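You operate a simulated robot arm through the tools that you are given. There is no shell and no other tool. Be economical: measure what you need, move in short steps, check, and stop when the job is done.

You run a simulated two-armed robot. Do the job below in one go: nothing can be reset, and whatever is moved stays where it is left.

## Task
Take the lid off the tub marked "rings" on the grey table top and lay it down there. Then put two of the ochre tabs from the grey table top on the right end of the white table top. Then open the white flap. Do these in the order given.

It is judged by the outcome, as a careful person would: the job done as asked, and still so three seconds after it is handed in. It fails if anything else is knocked over, pushed out of place, dropped, spilled or broken. Lids that push on must go on centred and level and be pressed home; caps that screw on are set level and turned clockwise until they are tight.

## Robot
Two 7-joint arms with two-finger parallel grippers on one trunk, on a base that drives. Base frame: it is fixed to the floor where the robot stands at the start and does not move with it; the origin is under the middle of the robot, x ahead of it, y to its left, z up. Lengths are in m, angles in degrees, forces in N, time in s.
The left shoulder is at the start at [0.07, 0.163, 1.195], the right one opposite. With the tool pointing down near the work surface each hand reaches from about 0.38 to 0.88 m from the robot's upright axis, wherever it stands, measured 20 degrees to its own side. Places, roughly: ochre tab (5x3x2 cm) [0.7, 0.1, 0.8]; right end of the white table top [0.8, -1.1, 1]; white flap [1.2, -1.1, 1]. Payload 3.43 kg a hand.
Tool frame (each hand has its own): the origin (TCP) lies between the finger pads and is the grasp point; the fingertips stand 0.034 m ahead of it; z points along the fingers, y is the line along which they close. The gripper opens to 0.128 m. The fingers are 0.024 m wide and 0.012 m thick; the gripper's body (0.048 by 0.13 m) begins 0.096 m behind the TCP.
Orientation is that of the tool frame in the base frame, as a unit quaternion [x, y, z, w]. With the fingers straight down and closing along the base's y, the tool's x points along the base's -x, its y along +y and its z along -z.

## Interface
- The arms move only by the tool send_rows. It takes "left_steps", "right_steps" or both (then of equal length, played together; a hand with none holds still); each is a list of rows, each a list of 7 numbers: the finger opening in m, from 0 to 0.128, then the shift along the base's x, y, z in m, then the turn, a rotation vector about the base's x, y, z in degrees. In form: [[fingers, tx, ty, tz, wx, wy, wz], ...]. A call has 1 to 20 rows; each row shifts and turns the commanded pose from where the row before left it. Rows are played at 5 a second. More than 0.05 m and 8.6 degrees between two rows, or a gripper value outside its range, and nothing of the call is played. A pose out of reach is approached as far as the arm can. The call stops where the force on the tool passes 40 N (or 10 N more than at its start, if that is more) or the arm is blocked; 0.2 s more then pass. Each finger travels about 0.153 m/s and halts on what it meets, pressing with about 39 N; the grip force reading is that of the motor and also rises with nothing between the fingers. The clock runs only during rows and for 0.2 s after the last one: add rows that do not move to give the fingers time. It gives the time, the measured TCP pose, the force on the tool (base axes), the opening and the grip force at its end, in the units of the frame above (readings bear some noise), with the torque about the TCP (base axes, N m) and any sound that the robot's microphone picked up.
- Cameras (640 x 400 px; columns grow to the right, rows downward): "scene" is now at [0.1179, 0.045, 1.4038]; the picture's right is [0.55, -0.84, 0.00], its down [-0.62, -0.40, -0.68] and it looks along [0.57, 0.37, -0.74] (base axes); focal length 262 px, centre (320, 200). "left" rides on the left gripper at [0.076, 0.011, -0.16] in its tool frame; the picture's right is [-0.15, 0.99, 0.00], its down [-0.88, -0.13, -0.46] and it looks along [-0.45, -0.07, 0.89] (tool axes); focal length 234 px, centre (320, 200). "right" rides on the right gripper at [0.076, -0.011, -0.16] in its tool frame; the picture's right is [0.15, 0.99, 0.00], its down [-0.88, 0.13, -0.46] and it looks along [-0.45, 0.07, 0.89] (tool axes); focal length 234 px, centre (320, 200). There is no depth. A picture from a camera that has moved, and an enlarged one, comes with that camera's place and axes in the base frame and with its lens.
- camera(camera): a new picture of that camera. It takes no simulated time.
- raise_lower(by): slides the trunk up (or, below 0, down) by that many m; the arms and the scene camera ride with it, the base frame stays. It gives what a move gives, with no picture.
- steer(legs): drives the robot by 1 to 6 legs, each [ahead, left, turn to the left] in m, m and degrees, along the robot's own axes; the way and the turn of a leg run together, so that a leg with both is an arc; at most 1.5 m and 180 degrees a leg. The arms and the cameras ride along, it lands a little off, and it stops where it bumps. It gives what a move gives.
- aim_head(pan, tilt): turns the head with the scene camera to pan (to the left, within 86 degrees either way) and tilt (down, from -29 to 69), counted from straight ahead of the robot. It gives what a move gives.
- close_up(camera, box): a new picture of the part [left, top, right, bottom] of that camera's present view, enlarged. It takes no simulated time.
- close_job(): hands the job in; it is judged then, once.

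Work in short steps. Places have to be worked out from the pictures, the camera data and where the tool is seen: move nearer, look again, correct. Check each grasp and each placing, and mend what went wrong. You have 165 turns and 130 pictures in all, those below and enlarged ones among them. Open the grippers and draw the arms clear of the work before you hand the job in, unless the task says otherwise; then end with one line.

The tools are called after "Emit:" as name(argument=value, ...) on one line, values as JSON. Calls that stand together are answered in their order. send_rows: Moves the arms, as the interface text tells. Its arguments: {"type":"object","properties":{"left_steps":{"type":"array","items":{"type":"array","items":{"type":"number"}}},"right_steps":{"type":"array","items":{"type":"array","items":{"type":"number"}}}},"required":[]} The other tools are called the same way: raise_lower (by) slides the trunk up or down; steer (legs) drives the base; aim_head (pan, tilt) turns the head that bears the scene camera; camera (camera) takes a picture; close_up (camera, box) takes an enlarged picture of a part of a camera's view; close_job () hands the job in.

At the start:

```text
t: 0.0
left_eef_pos: [0.359, 0.454, 1.1658]
left_tcp_rot: [0.0, 1.0, 0.0, 0.0]
left_wrist_force: [-0.5, 0.1, 0.0]
left_moment: [0.0, 0.0, -0.01]
left_grip_width: 0.1281
left_finger_force: 0.1
right_eef_pos: [0.6937, 0.044, 1.1534]
right_tcp_rot: [0.001, 1.0, 0.0, 0.0]
right_wrist_force: [0.6, -0.3, -0.2]
right_moment: [0.02, -0.02, -0.02]
right_grip_width: 0.1279
right_finger_force: 0.0
trunk travel left (down, up): [-0.675, 0.265]
robot x, y, heading: [0.0009, -0.0022, 0.1]
head pan, tilt: [33.1, 47.3]
```

scene: 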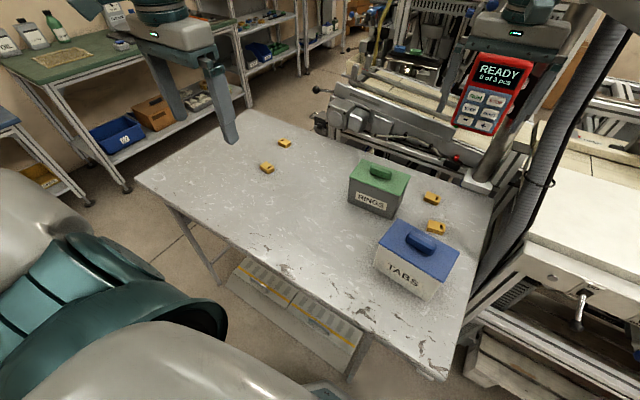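
right: 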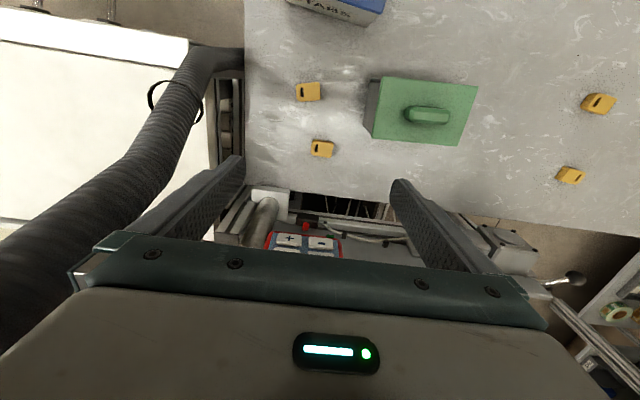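
left: 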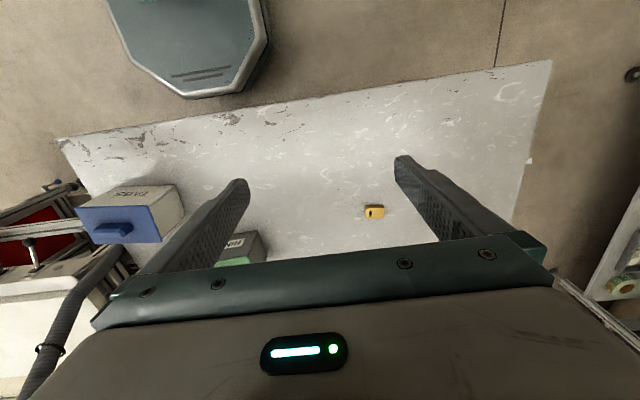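

The tub's handle is at about [0.64, 0.196, 0.95], worked out from two views. I'll look closer at its orientation and at the tabs.

Emit:
close_up(camera="right", box=[240, 0, 640, 250])

Emit:
close_up(camera="scene", box=[320, 120, 500, 310])

Emit:
aim_head(pan=-40, tilt=25)

Emit:
camera(camera="scene")

```text
1.60 times, centred on (440, 125) of right
camera zoom: at [0.618, 0.0325, 1.312], right [-0.15, 0.99, 0.0], down [0.88, 0.13, 0.46], along [0.45, 0.07, -0.89], focal length 375 px, centre (128, 320)
```

zoom: 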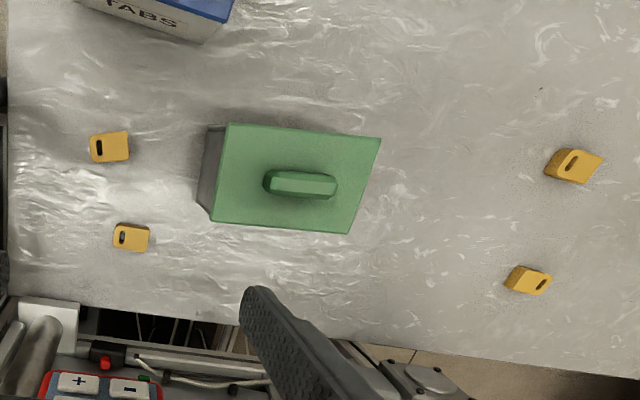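

```text
2.11 times, centred on (410, 215) of scene
camera zoom: at [0.1179, 0.045, 1.4038], right [0.55, -0.84, 0.0], down [-0.62, -0.4, -0.68], along [0.57, 0.37, -0.74], focal length 552 px, centre (130, 168)
```

zoom: 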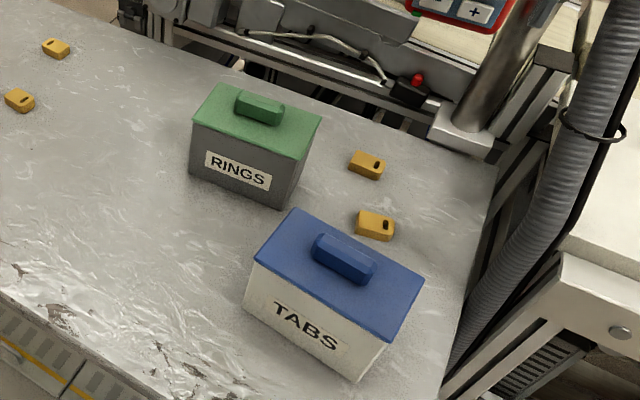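

```text
t: 1.4
left_eef_pos: [0.3585, 0.4548, 1.1657]
left_tcp_rot: [0.0, 1.0, 0.001, 0.0]
left_wrist_force: [0.5, -0.4, 0.3]
left_moment: [-0.02, -0.02, 0.02]
left_grip_width: 0.1283
left_finger_force: 0.0
right_eef_pos: [0.6932, 0.0428, 1.1525]
right_tcp_rot: [-0.001, 1.0, 0.0, 0.0]
right_wrist_force: [0.8, 0.0, 0.9]
right_moment: [0.02, 0.0, 0.0]
right_grip_width: 0.1277
right_finger_force: 0.0
trunk travel left (down, up): [-0.675, 0.265]
robot x, y, heading: [-0.0012, 0.0017, -0.2]
head pan, tilt: [-40.0, 25.0]
```

```text
124 pictures are left
camera scene: at [0.1221, -0.0576, 1.4376], right [-0.64, -0.77, 0.0], down [-0.32, 0.27, -0.91], along [0.69, -0.58, -0.42], focal length 262 px, centre (320, 200)
```

scene: 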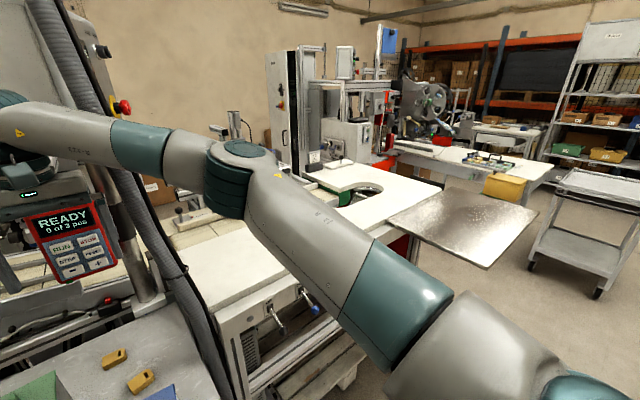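

The lid's handle runs roughly along y, tilted about 6°, and the lid top is near z = 0.93. I'll bring the left hand above it with the closing direction across the handle, and edge the right hand away.

Emit:
send_rows(left_steps=[[0.128, 0.028, -0.0257, -0.005, 0, 0, -8.4], [0.128, 0.028, -0.0257, -0.005, 0, 0, -8.4], [0.128, 0.028, -0.0257, -0.005, 0, 0, -8.4], [0.128, 0.028, -0.0257, -0.005, 0, 0, -8.4], [0.128, 0.028, -0.0257, -0.005, 0, 0, -8.4], [0.128, 0.028, -0.0257, -0.005, 0, 0, -8.4], [0.128, 0.028, -0.0257, -0.005, 0, 0, -8.4], [0.128, 0.028, -0.0257, -0.005, 0, 0, -8.4], [0.128, 0.028, -0.0257, -0.005, 0, 0, -8.4], [0.128, 0.028, -0.0257, -0.005, 0, 0, -8.4], [0.128, 0, 0, 0, 0, 0, 0]], right_steps=[[0.128, 0, -0.02, 0.01, 0, 0, 0], [0.128, 0, -0.02, 0.01, 0, 0, 0], [0.128, 0, -0.01, 0.01, 0, 0, 0], [0.128, 0, 0, 0, 0, 0, 0], [0.128, 0, 0, 0, 0, 0, 0], [0.128, 0, 0, 0, 0, 0, 0], [0.128, 0, 0, 0, 0, 0, 0], [0.128, 0, 0, 0, 0, 0, 0], [0.128, 0, 0, 0, 0, 0, 0], [0.128, 0, 0, 0, 0, 0, 0], [0.128, 0, 0, 0, 0, 0, 0]])

Emit:
aim_head(pan=20, tilt=47)

Emit:
camera(camera="left")

Emit:
camera(camera="scene")

```text
t: 2.1
left_eef_pos: [0.4108, 0.4125, 1.1543]
left_tcp_rot: [0.138, 0.99, -0.001, 0.0]
left_wrist_force: [-0.6, 0.0, -0.2]
left_moment: [0.0, -0.02, 0.04]
left_grip_width: 0.128
left_finger_force: 0.1
right_eef_pos: [0.6928, 0.0195, 1.1677]
right_tcp_rot: [-0.009, 1.0, 0.0, -0.002]
right_wrist_force: [4.9, 15.6, -2.3]
right_moment: [-1.55, 0.57, 0.6]
right_grip_width: 0.1191
right_finger_force: 0.0
trunk travel left (down, up): [-0.675, 0.265]
robot x, y, heading: [-0.0028, 0.0011, 0.5]
head pan, tilt: [-40.0, 25.0]
stopped in row 3 (right hand): the force on the tool passed its limit (the readings are from after the stop); the commanded pose is now the measured one
```

```text
t: 3.4
left_eef_pos: [0.4119, 0.4116, 1.1537]
left_tcp_rot: [0.138, 0.99, -0.002, 0.0]
left_wrist_force: [-0.6, -0.4, -0.3]
left_moment: [-0.02, 0.02, -0.02]
left_grip_width: 0.1281
left_finger_force: 0.0
right_eef_pos: [0.6915, 0.0173, 1.1692]
right_tcp_rot: [-0.007, 1.0, -0.001, -0.003]
right_wrist_force: [-4.2, 23.8, -7.3]
right_moment: [-2.05, -0.33, 0.04]
right_grip_width: 0.1145
right_finger_force: 0.0
trunk travel left (down, up): [-0.675, 0.265]
robot x, y, heading: [0.0002, -0.001, 0.3]
head pan, tilt: [20.0, 47.0]
```

```text
123 pictures are left
camera left: at [0.3427, 0.4438, 1.3139], right [0.41, 0.91, 0.0], down [0.81, -0.36, 0.46], along [0.41, -0.19, -0.89], focal length 234 px, centre (320, 200)
```

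left: 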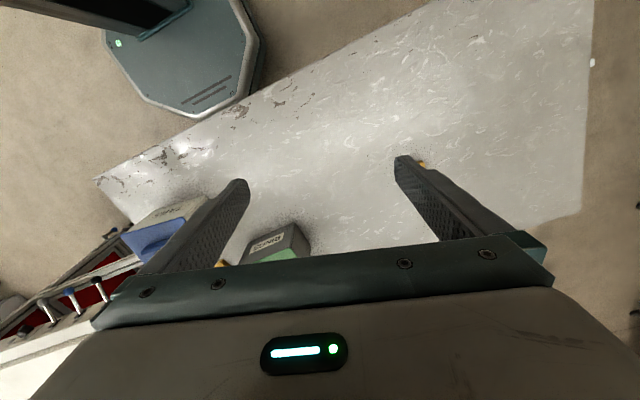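

```text
122 pictures are left
camera scene: at [0.1262, 0.0345, 1.4041], right [0.34, -0.94, 0.0], down [-0.69, -0.25, -0.68], along [0.64, 0.23, -0.73], focal length 262 px, centre (320, 200)
```

scene: 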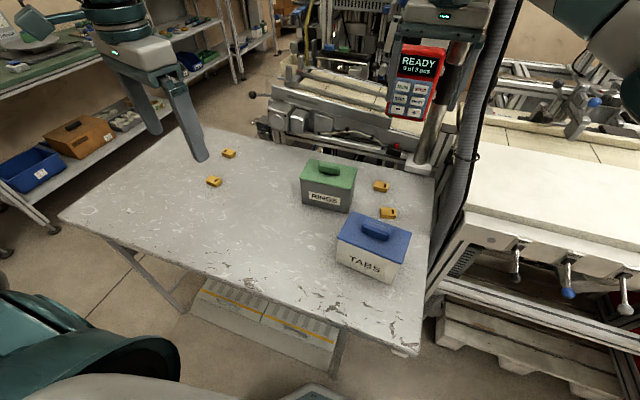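

The right hand touched something on its -y side, either the hose or the pendant. I'll back it off in +y and check with its camera.

Emit:
send_rows(right_steps=[[0.128, 0, 0.015, 0, 0, 0, 0], [0.128, 0, 0.015, 0, 0, 0, 0], [0.128, 0, 0, 0, 0, 0, 0]])

Emit:
camera(camera="right")

Emit:
aim_head(pan=0, tilt=25)

Emit:
camera(camera="scene")

```text
t: 4.2
left_eef_pos: [0.4113, 0.4072, 1.1556]
left_tcp_rot: [0.138, 0.99, 0.0, -0.001]
left_wrist_force: [-0.2, -0.4, -0.2]
left_moment: [-0.02, 0.0, 0.0]
left_grip_width: 0.1279
left_finger_force: 0.0
right_eef_pos: [0.6905, 0.0419, 1.1706]
right_tcp_rot: [-0.006, 1.0, 0.001, -0.001]
right_wrist_force: [-0.3, 0.0, -0.6]
right_moment: [0.01, 0.02, -0.05]
right_grip_width: 0.1279
right_finger_force: 0.1
trunk travel left (down, up): [-0.675, 0.265]
robot x, y, heading: [0.0022, 0.0024, 0.0]
head pan, tilt: [20.0, 47.0]
```

```text
121 pictures are left
camera right: at [0.6164, 0.0305, 1.3301], right [-0.16, 0.99, 0.0], down [0.88, 0.14, 0.45], along [0.45, 0.07, -0.89], focal length 234 px, centre (320, 200)
```

right: 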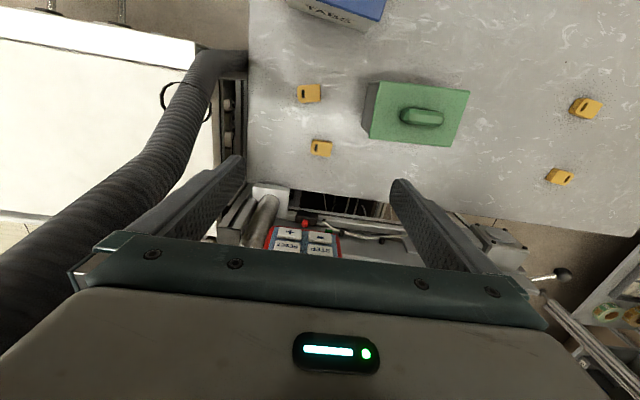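

```text
t: 5.0
left_eef_pos: [0.4122, 0.4069, 1.1554]
left_tcp_rot: [0.138, 0.99, 0.001, -0.001]
left_wrist_force: [-0.5, -0.3, 0.1]
left_moment: [0.0, 0.03, -0.02]
left_grip_width: 0.1278
left_finger_force: 0.1
right_eef_pos: [0.6915, 0.0442, 1.1696]
right_tcp_rot: [-0.006, 1.0, 0.001, -0.003]
right_wrist_force: [-1.0, -0.5, -0.1]
right_moment: [0.02, 0.0, 0.01]
right_grip_width: 0.1281
right_finger_force: 0.0
trunk travel left (down, up): [-0.675, 0.265]
robot x, y, heading: [-0.0017, -0.0002, 0.3]
head pan, tilt: [0.0, 25.0]
```

```text
120 pictures are left
camera scene: at [0.1435, 0.0024, 1.4376], right [0.0, -1.0, 0.0], down [-0.42, 0.0, -0.91], along [0.91, 0.0, -0.42], focal length 262 px, centre (320, 200)
```

scene: 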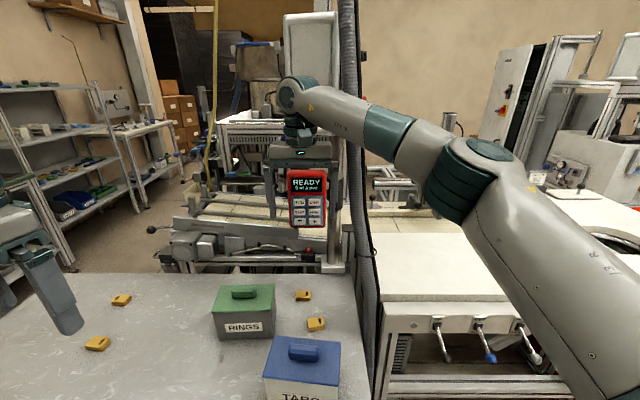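

The hose is at y ≈ -0.09, just beside the right hand. I'll pull the right hand back in -x, away from it, and then carry on with the left-hand approach.

Emit:
send_rows(left_steps=[[0.128, 0.0284, -0.026, 0, 0, 0, -8.5], [0.128, 0.0284, -0.026, 0, 0, 0, -8.5], [0.128, 0.0284, -0.026, 0, 0, 0, -8.5], [0.128, 0.0284, -0.026, 0, 0, 0, -8.5], [0.128, 0.0284, -0.026, 0, 0, 0, -8.5], [0.128, 0.0284, -0.026, 0, 0, 0, -8.5], [0.128, 0.0284, -0.026, 0, 0, 0, -8.5], [0.128, 0.0284, -0.026, 0, 0, 0, -8.5], [0.128, 0, 0, 0, 0, 0, 0], [0.128, 0, 0, 0, 0, 0, 0]], right_steps=[[0.128, -0.04, 0, 0, 0, 0, 0], [0.128, -0.04, 0, 0, 0, 0, 0], [0.128, -0.04, 0, 0, 0, 0, 0], [0.128, -0.04, -0.01, 0, 0, 0, 0], [0.128, -0.04, -0.03, 0, 0, 0, 0], [0.128, 0, -0.03, 0, 0, 0, 0], [0.128, 0, -0.02, 0, 0, 0, 0], [0.128, 0, 0, 0, 0, 0, 0], [0.128, 0, 0, 0, 0, 0, 0], [0.128, 0, 0, 0, 0, 0, 0]])

Emit:
camera(camera="left")

Emit:
aim_head(pan=15, tilt=42)

Emit:
camera(camera="scene")

```text
t: 7.2
left_eef_pos: [0.6383, 0.1999, 1.1542]
left_tcp_rot: [0.668, 0.744, 0.0, -0.001]
left_wrist_force: [-0.6, -0.8, -0.3]
left_moment: [0.01, -0.02, -0.01]
left_grip_width: 0.128
left_finger_force: 0.0
right_eef_pos: [0.4932, -0.0483, 1.1711]
right_tcp_rot: [-0.008, 1.0, 0.001, -0.002]
right_wrist_force: [1.6, -1.0, -0.4]
right_moment: [-0.02, -0.02, -0.05]
right_grip_width: 0.1282
right_finger_force: 0.1
trunk travel left (down, up): [-0.675, 0.265]
robot x, y, heading: [-0.0047, -0.0022, 0.3]
head pan, tilt: [0.0, 25.0]
```

```text
119 pictures are left
camera left: at [0.6415, 0.2764, 1.3146], right [1.0, -0.04, 0.0], down [-0.03, -0.89, 0.45], along [-0.02, -0.45, -0.89], focal length 234 px, centre (320, 200)
```

left: 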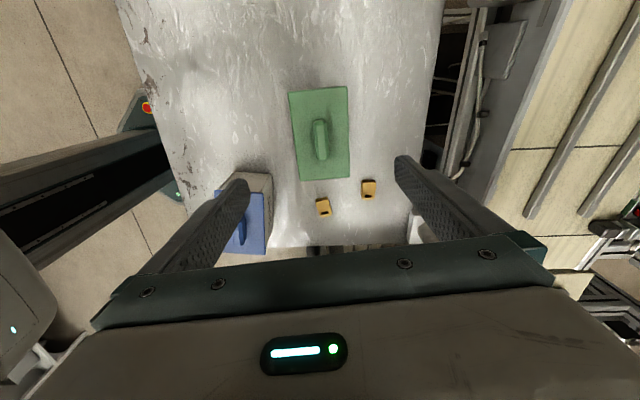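

```text
t: 8.0
left_eef_pos: [0.6386, 0.1996, 1.1539]
left_tcp_rot: [0.668, 0.744, 0.0, 0.0]
left_wrist_force: [0.1, -1.6, 0.5]
left_moment: [0.0, 0.02, 0.01]
left_grip_width: 0.1279
left_finger_force: 0.1
right_eef_pos: [0.4933, -0.0483, 1.1697]
right_tcp_rot: [-0.007, 1.0, 0.001, -0.003]
right_wrist_force: [0.4, -0.1, 0.5]
right_moment: [0.01, 0.0, 0.02]
right_grip_width: 0.128
right_finger_force: 0.0
trunk travel left (down, up): [-0.675, 0.265]
robot x, y, heading: [-0.0039, -0.0019, 0.1]
head pan, tilt: [15.0, 42.0]
```

```text
118 pictures are left
camera scene: at [0.1322, 0.0237, 1.4114], right [0.26, -0.97, 0.0], down [-0.65, -0.17, -0.74], along [0.72, 0.19, -0.67], focal length 262 px, centre (320, 200)
```

scene: 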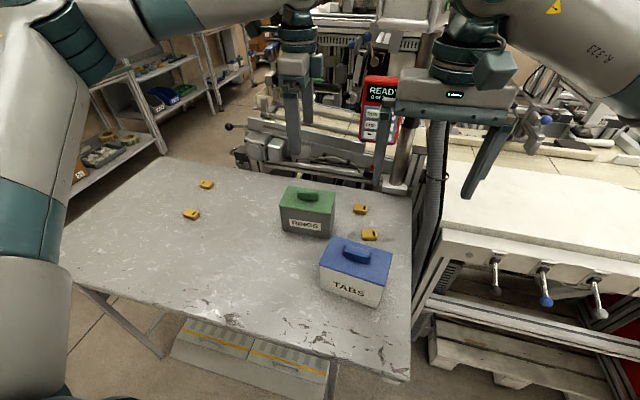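

The left hand is centred above the handle, which is at about [0.637, 0.196]. I'll descend and look before closing.

Emit:
send_rows(left_steps=[[0.09, 0, -0.003, -0.035, 0, 0, 0], [0.08, 0, 0, -0.035, 0, 0, 0], [0.08, 0, 0, -0.035, 0, 0, 0], [0.08, 0, 0, -0.035, 0, 0, 0], [0.08, 0, 0, -0.02, 0, 0, 0], [0.08, 0, 0, 0, 0, 0, 0]])

Emit:
camera(camera="left")

Emit:
close_up(camera="scene", box=[240, 120, 400, 260])

```text
t: 9.4
left_eef_pos: [0.6296, 0.2054, 0.9965]
left_tcp_rot: [0.669, 0.744, 0.0, 0.001]
left_wrist_force: [-0.6, -0.1, 1.0]
left_moment: [0.02, -0.01, -0.02]
left_grip_width: 0.08
left_finger_force: 0.2
left hand out of reach, approached as far as the arm can: row 4, 5
right_eef_pos: [0.493, -0.0476, 1.1699]
right_tcp_rot: [-0.007, 1.0, 0.0, -0.002]
right_wrist_force: [0.1, 0.2, 0.1]
right_moment: [0.01, -0.03, 0.01]
right_grip_width: 0.128
right_finger_force: 0.1
trunk travel left (down, up): [-0.675, 0.265]
robot x, y, heading: [-0.0018, 0.0033, -0.1]
head pan, tilt: [15.0, 42.0]
```

```text
117 pictures are left
camera left: at [0.633, 0.2828, 1.1575], right [1.0, -0.04, 0.0], down [-0.04, -0.89, 0.46], along [-0.02, -0.46, -0.89], focal length 234 px, centre (320, 200)
```

left: 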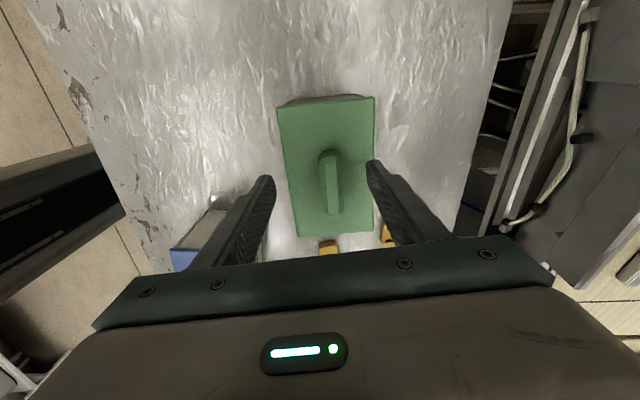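

```text
2.86 times, centred on (320, 190) of scene
camera zoom: at [0.1321, 0.0236, 1.4114], right [0.26, -0.97, 0.0], down [-0.65, -0.17, -0.74], along [0.72, 0.19, -0.67], focal length 749 px, centre (320, 229)
```

zoom: 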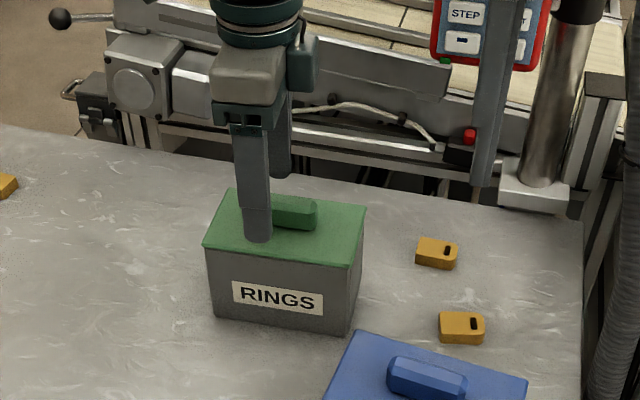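

The left hand is near its reach limit at this height. I'll raise it and lower the trunk 0.12 m for more reach.

Emit:
send_rows(left_steps=[[0.08, 0, 0, 0.04, 0, 0, 0], [0.08, 0, 0, 0.04, 0, 0, 0], [0.08, 0, 0, 0.04, 0, 0, 0], [0.08, 0, 0, 0, 0, 0, 0]], right_steps=[[0.128, 0, 0, 0.03, 0, 0, 0], [0.128, 0, 0, 0.03, 0, 0, 0], [0.128, 0, 0, 0.03, 0, 0, 0], [0.128, 0, 0, 0, 0, 0, 0]])

Emit:
raise_lower(by=-0.12)

Emit:
camera(camera="left")

```text
t: 10.4
left_eef_pos: [0.6299, 0.2057, 1.1204]
left_tcp_rot: [0.668, 0.744, 0.0, -0.001]
left_wrist_force: [-0.6, -0.2, -0.5]
left_moment: [0.02, 0.0, -0.05]
left_grip_width: 0.08
left_finger_force: 0.1
right_eef_pos: [0.4901, -0.0468, 1.2616]
right_tcp_rot: [-0.007, 1.0, 0.001, -0.002]
right_wrist_force: [0.9, -0.5, 0.2]
right_moment: [-0.03, 0.04, 0.02]
right_grip_width: 0.1279
right_finger_force: 0.0
trunk travel left (down, up): [-0.675, 0.265]
robot x, y, heading: [0.0034, 0.0039, 0.1]
head pan, tilt: [15.0, 42.0]
```

```text
t: 11.9
left_eef_pos: [0.6299, 0.2066, 1.001]
left_tcp_rot: [0.668, 0.744, 0.0, 0.0]
left_wrist_force: [-0.3, 0.0, 0.6]
left_moment: [0.0, -0.04, -0.01]
left_grip_width: 0.0801
left_finger_force: 0.1
right_eef_pos: [0.4905, -0.0476, 1.1399]
right_tcp_rot: [-0.007, 1.0, 0.001, -0.003]
right_wrist_force: [0.2, -0.3, 0.5]
right_moment: [-0.02, 0.0, 0.02]
right_grip_width: 0.1279
right_finger_force: 0.1
trunk travel left (down, up): [-0.555, 0.385]
robot x, y, heading: [0.0024, 0.0027, 0.2]
head pan, tilt: [15.0, 42.0]
```

```text
115 pictures are left
camera left: at [0.6333, 0.2825, 1.161], right [1.0, -0.04, 0.0], down [-0.03, -0.89, 0.45], along [-0.02, -0.45, -0.89], focal length 234 px, centre (320, 200)
```

left: 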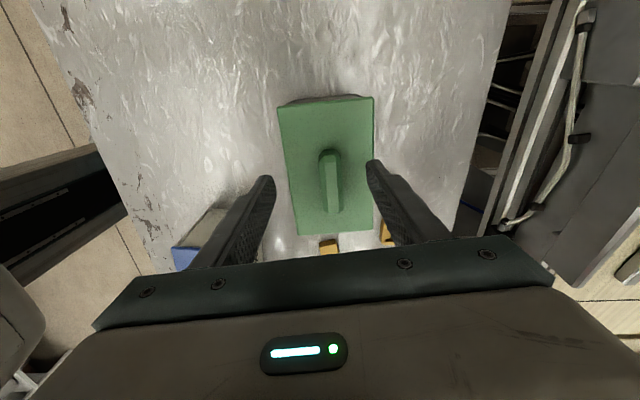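

From this view the handle is at [0.641, 0.195]. I'll correct by about 1 cm and descend to z ≈ 0.966.

Emit:
send_rows(left_steps=[[0.08, 0.011, -0.011, 0, 0, 0, 0], [0.08, 0, 0, -0.02, 0, 0, 0], [0.08, 0, 0, -0.014, 0, 0, 0], [0.08, 0, 0, 0, 0, 0, 0]])

Emit:
camera(camera="left")

Emit:
camera(camera="scene")

```text
t: 12.9
left_eef_pos: [0.6394, 0.196, 0.9696]
left_tcp_rot: [0.668, 0.744, 0.002, 0.001]
left_wrist_force: [-0.1, 1.8, 12.4]
left_moment: [0.04, 0.4, -0.06]
left_grip_width: 0.0803
left_finger_force: 0.2
right_eef_pos: [0.4878, -0.0479, 1.1421]
right_tcp_rot: [-0.006, 1.0, 0.0, -0.002]
right_wrist_force: [-0.5, -0.5, -0.9]
right_moment: [-0.01, -0.01, 0.0]
right_grip_width: 0.128
right_finger_force: 0.1
trunk travel left (down, up): [-0.555, 0.385]
robot x, y, heading: [-0.0021, -0.001, 0.2]
head pan, tilt: [15.0, 42.0]
```

```text
114 pictures are left
camera left: at [0.6422, 0.2732, 1.1296], right [1.0, -0.04, 0.0], down [-0.04, -0.89, 0.46], along [-0.01, -0.46, -0.89], focal length 234 px, centre (320, 200)
```

left: 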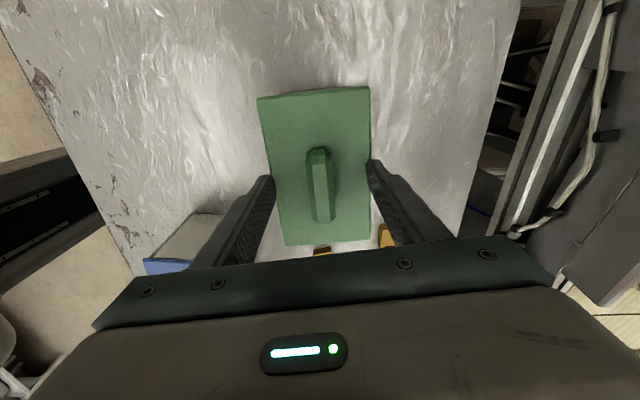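

```text
113 pictures are left
camera scene: at [0.1306, 0.0236, 1.2918], right [0.26, -0.97, 0.0], down [-0.65, -0.18, -0.74], along [0.72, 0.19, -0.67], focal length 262 px, centre (320, 200)
```

scene: 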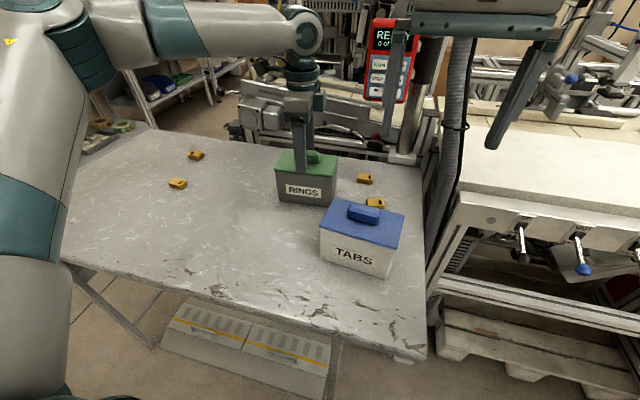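

The fingertips are touching the lid top, with 12 N at tip z ≈ 0.936. I'll ease up 3 mm and close on the handle.

Emit:
send_rows(left_steps=[[0.08, 0, 0, 0.004, 0, 0, 0], [0.04, 0, 0, 0, 0, 0, 0], [0.0, 0, 0, 0, 0, 0, 0], [0.0, 0, 0, 0, 0, 0, 0], [0.0, 0, 0, 0, 0, 0, 0]])

Emit:
camera(camera="left")

```text
t: 14.1
left_eef_pos: [0.6405, 0.1963, 0.9705]
left_tcp_rot: [0.667, 0.745, 0.0, 0.0]
left_wrist_force: [-0.4, 0.0, -1.9]
left_moment: [0.0, 0.04, -0.03]
left_grip_width: 0.0188
left_finger_force: 38.5
right_eef_pos: [0.4913, -0.0476, 1.1397]
right_tcp_rot: [-0.007, 1.0, 0.0, -0.002]
right_wrist_force: [1.0, 0.0, 0.2]
right_moment: [-0.04, -0.04, -0.02]
right_grip_width: 0.1281
right_finger_force: 0.0
trunk travel left (down, up): [-0.555, 0.385]
robot x, y, heading: [-0.0022, -0.0013, 0.1]
head pan, tilt: [15.0, 42.0]
```

```text
112 pictures are left
camera left: at [0.6436, 0.2727, 1.1312], right [1.0, -0.04, 0.0], down [-0.03, -0.89, 0.46], along [-0.02, -0.46, -0.89], focal length 234 px, centre (320, 200)
```

left: 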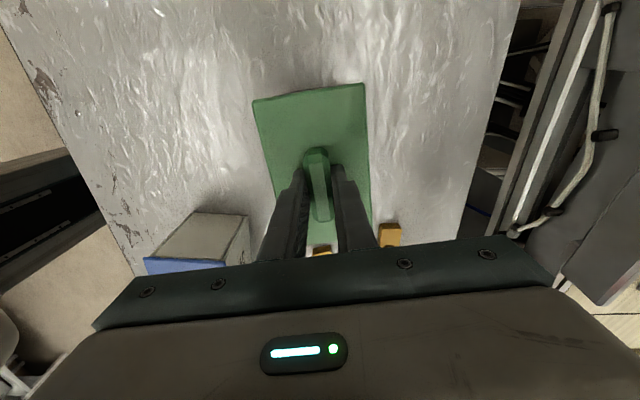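

The handle is gripped at 19 mm. I'll lift slowly.

Emit:
send_rows(left_steps=[[0, 0, 0, 0.008, 0, 0, 0], [0, 0, 0, 0.01, 0, 0, 0], [0, 0, 0, 0.015, 0, 0, 0], [0, 0, 0, 0.02, 0, 0, 0], [0, 0, 0, 0.02, 0, 0, 0], [0, 0, 0, 0, 0, 0, 0]])

Emit:
close_up(camera="scene", box=[150, 80, 410, 280])

Emit:
camera(camera="left")

```text
t: 15.5
left_eef_pos: [0.6368, 0.2002, 1.042]
left_tcp_rot: [0.667, 0.745, 0.0, 0.0]
left_wrist_force: [0.1, 0.8, -2.1]
left_moment: [-0.01, 0.0, -0.02]
left_grip_width: 0.0188
left_finger_force: 39.2
left hand out of reach, approached as far as the arm can: row 4
right_eef_pos: [0.491, -0.0471, 1.1405]
right_tcp_rot: [-0.007, 1.0, 0.001, -0.003]
right_wrist_force: [-0.7, -0.4, 0.1]
right_moment: [-0.03, 0.0, -0.05]
right_grip_width: 0.128
right_finger_force: 0.0
trunk travel left (down, up): [-0.555, 0.385]
robot x, y, heading: [-0.0016, 0.0026, -0.1]
head pan, tilt: [15.0, 42.0]
```

```text
2.00 times, centred on (280, 180) of scene
camera zoom: at [0.1324, 0.0237, 1.2913], right [0.26, -0.97, 0.0], down [-0.65, -0.18, -0.74], along [0.72, 0.19, -0.67], focal length 524 px, centre (400, 240)
```

zoom: 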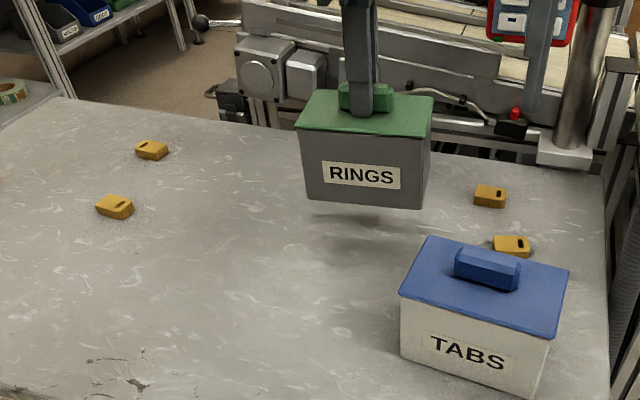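

```text
110 pictures are left
camera left: at [0.6409, 0.277, 1.2023], right [1.0, -0.04, 0.0], down [-0.03, -0.89, 0.46], along [-0.02, -0.46, -0.89], focal length 234 px, centre (320, 200)
```

left: 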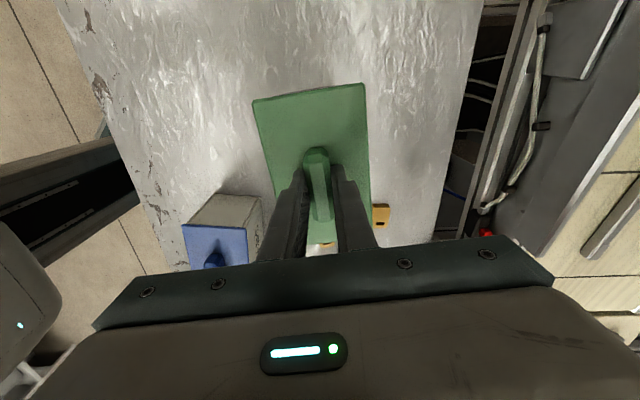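

The lid is a press fit, so the whole tub came up with it. I'll set it back exactly where it was, then hold the tub body with the left hand and pull the lid with the right.

Emit:
send_rows(left_steps=[[0, 0.0037, -0.004, -0.01, 0, 0, 0], [0, 0, 0, -0.02, 0, 0, 0], [0, 0, 0, -0.02, 0, 0, 0], [0, 0, 0, -0.012, 0, 0, 0], [0, 0, 0, 0, 0, 0, 0]])

```text
t: 16.7
left_eef_pos: [0.6372, 0.1997, 0.981]
left_tcp_rot: [0.668, 0.744, 0.001, -0.001]
left_wrist_force: [-0.9, -0.5, -1.5]
left_moment: [-0.01, 0.0, -0.03]
left_grip_width: 0.0186
left_finger_force: 38.9
left hand out of reach, approached as far as the arm can: row 1
right_eef_pos: [0.4906, -0.0483, 1.1412]
right_tcp_rot: [-0.006, 1.0, 0.001, -0.003]
right_wrist_force: [0.1, 0.8, 1.7]
right_moment: [-0.02, 0.04, -0.01]
right_grip_width: 0.1279
right_finger_force: 0.2
trunk travel left (down, up): [-0.555, 0.385]
robot x, y, heading: [0.0011, 0.0012, 0.2]
head pan, tilt: [15.0, 42.0]
```

Still about 1 cm up. I'll correct x and y by 3 mm and lower gently.

Emit:
send_rows(left_steps=[[0, 0.0033, -0.0034, 0, 0, 0, 0], [0, 0, 0, -0.006, 0, 0, 0], [0, 0, 0, -0.003, 0, 0, 0], [0, 0, 0, -0.002, 0, 0, 0], [0, 0, 0, 0, 0, 0, 0]])

```text
t: 17.9
left_eef_pos: [0.6388, 0.1959, 0.9699]
left_tcp_rot: [0.667, 0.745, 0.001, 0.001]
left_wrist_force: [1.1, 1.2, 7.4]
left_moment: [0.12, 0.15, -0.01]
left_grip_width: 0.0189
left_finger_force: 38.7
right_eef_pos: [0.4908, -0.0469, 1.141]
right_tcp_rot: [-0.007, 1.0, 0.0, -0.003]
right_wrist_force: [-0.4, 0.1, 0.3]
right_moment: [-0.01, -0.03, -0.01]
right_grip_width: 0.1282
right_finger_force: 0.1
trunk travel left (down, up): [-0.555, 0.385]
robot x, y, heading: [0.0001, 0.0004, 0.0]
head pan, tilt: [15.0, 42.0]
```

The tub is back down. I'll release, lift clear, and start swinging the left hand toward the +y side while turning it.

Emit:
send_rows(left_steps=[[0.06, 0, 0, 0, 0, 0, 0], [0.08, 0, 0, 0, 0, 0, 0], [0.08, 0, 0, 0.03, 0, 0, 0], [0.08, 0, 0, 0.04, 0, 0, 0], [0.08, 0, 0, 0.04, 0, 0, 0], [0.1, -0.01, 0.02, 0.03, 0, 0, 8.18], [0.1, -0.01, 0.02, 0, 0, 0, 8.18], [0.1, -0.01, 0.02, 0, 0, 0, 8.18], [0.1, -0.01, 0.02, 0, 0, 0, 8.18], [0.1, -0.01, 0.02, 0, 0, 0, 8.18], [0.1, -0.01, 0.02, 0, 0, 0, 8.18], [0.1, -0.01, 0.02, 0, 0, 0, 8.18], [0.1, 0, 0.02, 0, 0, 0, 8.18], [0.1, 0, 0.02, 0, 0, 0, 8.18], [0.1, 0, 0.02, 0, 0, 0, 8.18], [0.1, 0, 0.02, 0, 0, 0, 8.18], [0.1, 0, 0.02, 0, 0, 0, 8.18], [0.1, 0, 0.02, 0, 0, 0, 8.18], [0.1, 0, 0, 0, 0, 0, 0]])

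Emit:
camera(camera="scene")

```text
t: 21.9
left_eef_pos: [0.5638, 0.4619, 1.0981]
left_tcp_rot: [-0.196, 0.981, 0.001, -0.001]
left_wrist_force: [-0.3, 0.2, 1.2]
left_moment: [0.0, 0.02, 0.0]
left_grip_width: 0.1001
left_finger_force: 0.0
left hand out of reach, approached as far as the arm can: row 4, 5
right_eef_pos: [0.4913, -0.0479, 1.1407]
right_tcp_rot: [-0.007, 1.0, 0.001, -0.002]
right_wrist_force: [0.3, -0.4, 0.8]
right_moment: [0.03, -0.04, 0.0]
right_grip_width: 0.1279
right_finger_force: 0.0
trunk travel left (down, up): [-0.555, 0.385]
robot x, y, heading: [-0.0005, -0.0009, 0.1]
head pan, tilt: [15.0, 42.0]
```

```text
109 pictures are left
camera scene: at [0.132, 0.0233, 1.2914], right [0.26, -0.97, 0.0], down [-0.65, -0.17, -0.74], along [0.72, 0.19, -0.67], focal length 262 px, centre (320, 200)
```

scene: 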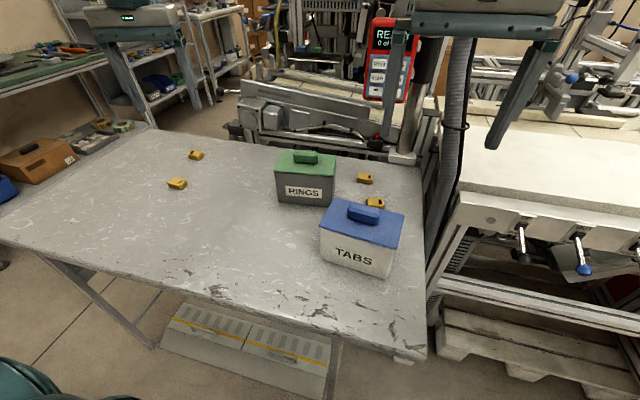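

The tub stands where it was. I'll finish the yaw and pitch the left hand so its fingers point toward the tub's +y end, 30° below horizontal.

Emit:
send_rows(left_steps=[[0.11, 0, 0, 0, 0, 0, 8.18], [0.11, 0, 0, 0, 0, 0, 8.18], [0.11, 0, 0, 0, 0, 0, 8.18], [0.12, 0, 0, 0, 0, 0, 8.18], [0.12, 0, 0, 0, 0, 0, 8.18], [0.12, 0, 0, 0, 0, 0, 8.18], [0.12, 0, 0, 0, 0, 0, 8.18], [0.12, 0, 0, 0, 0, 0, 8.18], [0.12, 0, 0, 0, 0, 0, 8.18], [0.12, 0.008, -0.008, -0.01, -8.52, -0.92, 0], [0.12, 0.008, -0.008, -0.01, -8.52, -0.92, 0], [0.12, 0.008, -0.008, -0.01, -8.52, -0.92, 0], [0.12, 0.008, -0.008, -0.01, -8.52, -0.92, 0], [0.12, 0.008, -0.008, -0.01, -8.52, -0.92, 0], [0.12, 0.008, -0.008, -0.01, -8.52, -0.92, 0], [0.12, 0.008, -0.008, -0.01, -8.52, -0.92, 0], [0.12, 0, 0, 0, 0, 0, 0]])

Emit:
camera(camera="scene")

Emit:
camera(camera="left")

```text
t: 25.5
left_eef_pos: [0.6196, 0.4046, 1.0297]
left_tcp_rot: [0.644, -0.579, 0.373, 0.334]
left_wrist_force: [0.3, -0.3, 0.3]
left_moment: [0.05, 0.03, 0.01]
left_grip_width: 0.12
left_finger_force: 0.1
right_eef_pos: [0.4893, -0.0493, 1.1408]
right_tcp_rot: [-0.006, 1.0, 0.001, -0.001]
right_wrist_force: [-0.4, 0.1, -0.4]
right_moment: [0.02, -0.02, 0.01]
right_grip_width: 0.128
right_finger_force: 0.0
trunk travel left (down, up): [-0.555, 0.385]
robot x, y, heading: [0.0012, 0.0014, 0.1]
head pan, tilt: [15.0, 42.0]
```

```text
108 pictures are left
camera scene: at [0.1312, 0.0226, 1.2915], right [0.26, -0.97, 0.0], down [-0.65, -0.17, -0.74], along [0.72, 0.2, -0.67], focal length 262 px, centre (320, 200)
```

scene: 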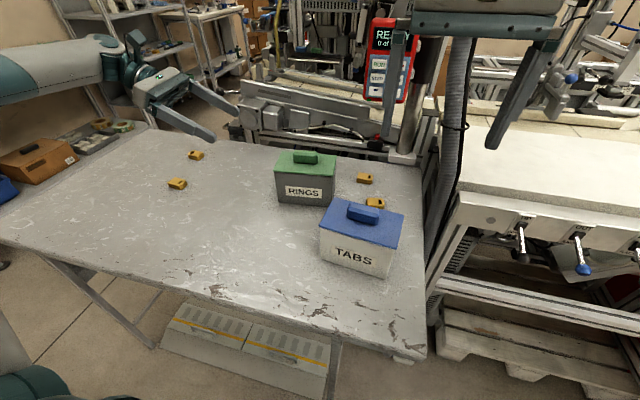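

```text
107 pictures are left
camera left: at [0.5983, 0.5036, 1.1754], right [-0.99, -0.03, -0.13], down [0.04, 0.84, -0.54], along [0.13, -0.54, -0.83], focal length 234 px, centre (320, 200)
```

left: 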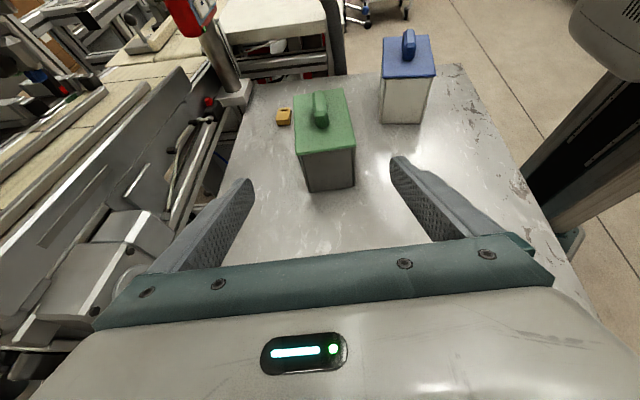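

The orientation is right and level. I'll lower to z ≈ 0.876, 12 cm short of the grasp, and look.

Emit:
send_rows(left_steps=[[0.125, 0.001, -0.01, -0.04, 0, 0, 0], [0.125, 0.001, -0.01, -0.04, 0, 0, 0], [0.125, 0, -0.01, -0.04, 0, 0, 0], [0.125, 0, -0.01, -0.033, 0, 0, 0], [0.125, 0, 0, 0, 0, 0, 0]])

Emit:
camera(camera="left")

Emit:
camera(camera="scene")

```text
t: 26.7
left_eef_pos: [0.5774, 0.3648, 0.9024]
left_tcp_rot: [0.646, -0.58, 0.37, 0.332]
left_wrist_force: [-0.5, 0.3, -0.2]
left_moment: [0.02, -0.03, -0.01]
left_grip_width: 0.1252
left_finger_force: 0.0
left hand out of reach, approached as far as the arm can: row 2, 3, 4
right_eef_pos: [0.4915, -0.0471, 1.1407]
right_tcp_rot: [-0.007, 1.0, 0.001, -0.003]
right_wrist_force: [-0.6, -0.5, 0.4]
right_moment: [0.01, -0.01, -0.01]
right_grip_width: 0.1283
right_finger_force: 0.1
trunk travel left (down, up): [-0.555, 0.385]
robot x, y, heading: [-0.001, 0.003, 0.1]
head pan, tilt: [15.0, 42.0]
```

```text
106 pictures are left
camera left: at [0.5569, 0.4628, 1.0488], right [-0.99, -0.03, -0.13], down [0.04, 0.85, -0.53], along [0.13, -0.53, -0.84], focal length 234 px, centre (320, 200)
```

left: 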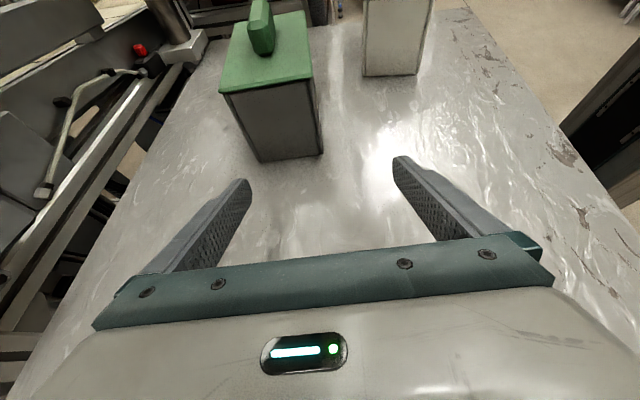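

```text
105 pictures are left
camera scene: at [0.132, 0.0236, 1.2914], right [0.26, -0.97, 0.0], down [-0.65, -0.17, -0.74], along [0.72, 0.19, -0.67], focal length 262 px, centre (320, 200)
```

scene: 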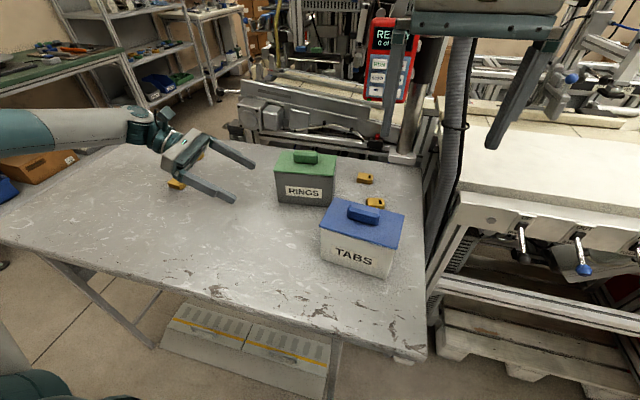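

The arm runs out of reach at this height. I'll raise both hands, steepen the left hand by 12°, and lower the trunk another 0.13 m.

Emit:
send_rows(left_steps=[[0.125, 0.01, 0.01, 0.03, 0, 0, 0], [0.125, 0.01, 0.01, 0.04, 0, 0, 0], [0.125, 0.01, 0, 0.04, 5.97, 0.64, 0], [0.125, 0.01, 0, 0.04, 5.97, 0.64, 0], [0.125, 0, 0, 0, 0, 0, 0]], right_steps=[[0.128, 0, 0, 0.04, 0, 0, 0], [0.128, 0, 0, 0.04, 0, 0, 0], [0.128, 0, 0, 0.04, 0, 0, 0], [0.128, 0, 0, 0.02, 0, 0, 0], [0.128, 0, 0, 0, 0, 0, 0]])

Emit:
raise_lower(by=-0.13)

Emit:
camera(camera="scene")

```text
t: 27.9
left_eef_pos: [0.623, 0.3819, 1.053]
left_tcp_rot: [0.68, -0.611, 0.301, 0.272]
left_wrist_force: [-0.3, 0.1, -0.6]
left_moment: [-0.02, -0.03, 0.01]
left_grip_width: 0.1251
left_finger_force: 0.0
right_eef_pos: [0.4943, -0.0467, 1.2802]
right_tcp_rot: [-0.007, 1.0, 0.001, -0.003]
right_wrist_force: [0.7, 0.0, 0.4]
right_moment: [-0.03, 0.03, -0.01]
right_grip_width: 0.1279
right_finger_force: 0.0
trunk travel left (down, up): [-0.555, 0.385]
robot x, y, heading: [-0.0016, 0.0024, 0.3]
head pan, tilt: [15.0, 42.0]
```

```text
t: 29.5
left_eef_pos: [0.6214, 0.3812, 0.9241]
left_tcp_rot: [0.68, -0.611, 0.302, 0.272]
left_wrist_force: [-0.3, 0.6, 0.7]
left_moment: [0.02, 0.01, 0.02]
left_grip_width: 0.1253
left_finger_force: 0.0
right_eef_pos: [0.4923, -0.0483, 1.1504]
right_tcp_rot: [-0.006, 1.0, 0.0, -0.002]
right_wrist_force: [-0.1, -0.2, 0.6]
right_moment: [-0.01, -0.01, -0.01]
right_grip_width: 0.1278
right_finger_force: 0.1
trunk travel left (down, up): [-0.425, 0.515]
robot x, y, heading: [-0.0027, 0.0011, 0.4]
head pan, tilt: [15.0, 42.0]
```

```text
104 pictures are left
camera scene: at [0.1317, 0.0236, 1.1615], right [0.26, -0.97, 0.0], down [-0.65, -0.18, -0.74], along [0.72, 0.19, -0.67], focal length 262 px, centre (320, 200)
```

scene: 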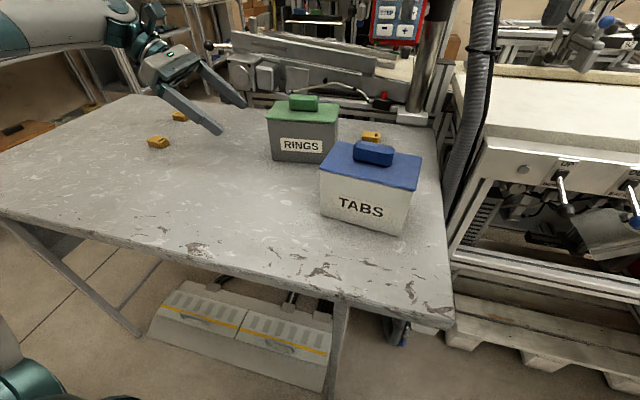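

Now I'll lower to z ≈ 0.875 at y ≈ 0.36 and check with the left camera.

Emit:
send_rows(left_steps=[[0.125, 0, -0.01, -0.025, 0, 0, 0], [0.125, 0, -0.01, -0.023, 0, 0, 0], [0.125, 0, 0, 0, 0, 0, 0]])

Emit:
camera(camera="left")

```text
t: 30.3
left_eef_pos: [0.621, 0.3576, 0.8765]
left_tcp_rot: [0.679, -0.61, 0.303, 0.272]
left_wrist_force: [0.1, -0.3, 0.3]
left_moment: [0.04, 0.0, 0.01]
left_grip_width: 0.1251
left_finger_force: 0.0
right_eef_pos: [0.4923, -0.0476, 1.1505]
right_tcp_rot: [-0.007, 1.0, 0.001, -0.002]
right_wrist_force: [0.0, -0.7, -0.1]
right_moment: [0.02, 0.01, 0.01]
right_grip_width: 0.1282
right_finger_force: 0.1
trunk travel left (down, up): [-0.425, 0.515]
robot x, y, heading: [-0.0017, 0.002, 0.3]
head pan, tilt: [15.0, 42.0]
```

```text
103 pictures are left
camera left: at [0.6041, 0.4237, 1.0398], right [-0.99, -0.01, -0.11], down [0.03, 0.94, -0.35], along [0.1, -0.35, -0.93], focal length 234 px, centre (320, 200)
```

left: 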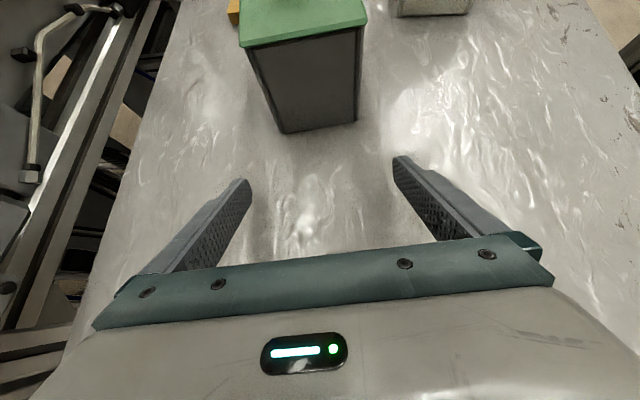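

The tub's end face is centred at about [0.630, 0.259], width 8 cm. I'll slide in along the tub axis to y ≈ 0.246, with both fingers outside the side faces.

Emit:
send_rows(left_steps=[[0.125, 0.002, -0.025, 0, 0, 0, 0], [0.125, 0.002, -0.025, 0, 0, 0, 0], [0.125, 0.002, -0.025, 0, 0, 0, 0], [0.125, 0.002, -0.02, 0, 0, 0, 0], [0.125, 0.002, -0.017, 0, 0, 0, 0], [0.125, 0, 0, 0, 0, 0, 0]])

Emit:
camera(camera="left")

Emit:
close_up(camera="scene", box=[140, 60, 400, 220])

```text
t: 31.7
left_eef_pos: [0.6303, 0.2489, 0.8764]
left_tcp_rot: [0.679, -0.61, 0.303, 0.272]
left_wrist_force: [-0.3, 0.0, 0.1]
left_moment: [-0.01, 0.01, -0.01]
left_grip_width: 0.1253
left_finger_force: 0.0
right_eef_pos: [0.493, -0.0474, 1.1507]
right_tcp_rot: [-0.007, 1.0, 0.001, -0.003]
right_wrist_force: [0.4, 0.0, -0.5]
right_moment: [-0.01, 0.01, 0.02]
right_grip_width: 0.1282
right_finger_force: 0.0
trunk travel left (down, up): [-0.425, 0.515]
robot x, y, heading: [0.002, -0.0008, 0.3]
head pan, tilt: [15.0, 42.0]
```

```text
102 pictures are left
camera left: at [0.613, 0.3147, 1.0397], right [-0.99, -0.01, -0.11], down [0.03, 0.94, -0.35], along [0.1, -0.35, -0.93], focal length 234 px, centre (320, 200)
```

left: 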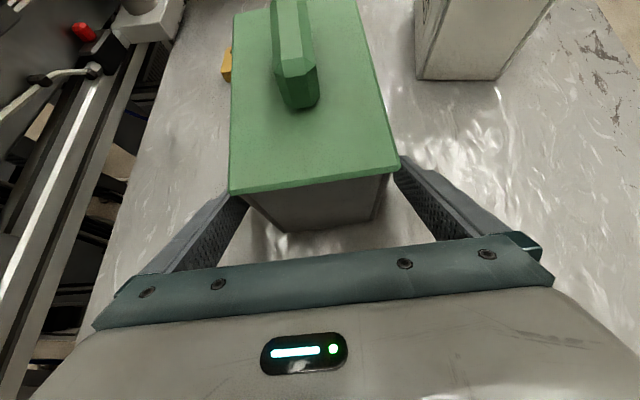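

```text
2.46 times, centred on (270, 140) of scene
camera zoom: at [0.1319, 0.024, 1.1614], right [0.26, -0.97, 0.0], down [-0.65, -0.18, -0.74], along [0.72, 0.19, -0.67], focal length 645 px, centre (443, 348)
```

zoom: 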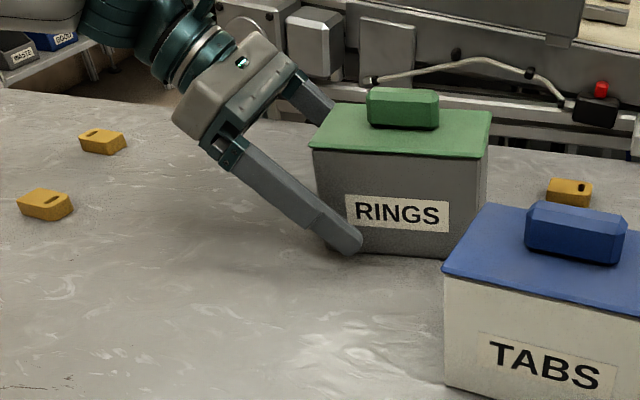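

The fingers straddle the tub body below the lid. I'll close.

Emit:
send_rows(left_steps=[[0.1, 0, 0, 0, 0, 0, 0], [0.06, 0, 0, 0, 0, 0, 0], [0.06, 0, 0, 0, 0, 0, 0], [0.05, 0, 0, 0, 0, 0, 0]])

Emit:
camera(camera="left")

Emit:
close_up(camera="scene", box=[140, 60, 400, 220])

```text
t: 32.7
left_eef_pos: [0.6297, 0.2479, 0.8769]
left_tcp_rot: [0.68, -0.61, 0.303, 0.271]
left_wrist_force: [0.5, 0.7, -0.2]
left_moment: [-0.11, -0.08, 0.06]
left_grip_width: 0.0845
left_finger_force: 38.8
right_eef_pos: [0.4926, -0.0491, 1.151]
right_tcp_rot: [-0.007, 1.0, 0.001, -0.003]
right_wrist_force: [-0.3, 0.2, 0.2]
right_moment: [-0.02, -0.02, -0.01]
right_grip_width: 0.1278
right_finger_force: 0.1
trunk travel left (down, up): [-0.425, 0.515]
robot x, y, heading: [-0.002, 0.0017, 0.2]
head pan, tilt: [15.0, 42.0]
```

```text
100 pictures are left
camera left: at [0.6132, 0.3146, 1.0399], right [-0.99, -0.01, -0.11], down [0.03, 0.94, -0.35], along [0.1, -0.35, -0.93], focal length 234 px, centre (320, 200)
```

left: 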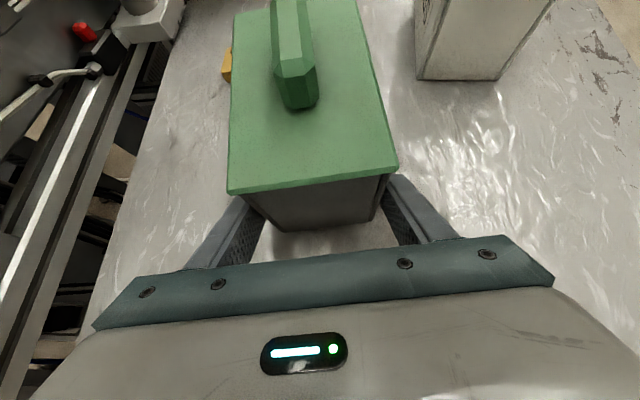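

```text
2.46 times, centred on (270, 140) of scene
camera zoom: at [0.132, 0.0237, 1.1614], right [0.26, -0.97, 0.0], down [-0.65, -0.18, -0.74], along [0.72, 0.19, -0.67], focal length 645 px, centre (443, 348)
```

zoom: 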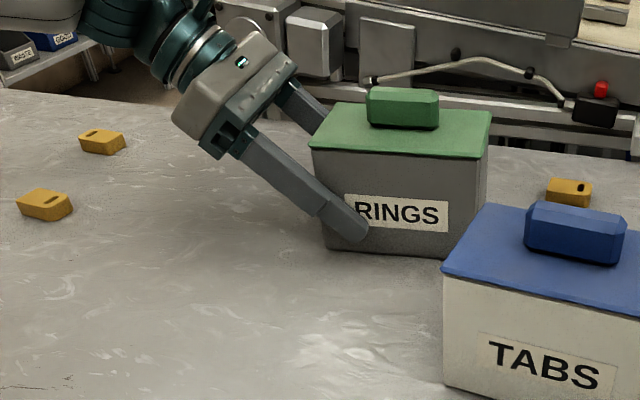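

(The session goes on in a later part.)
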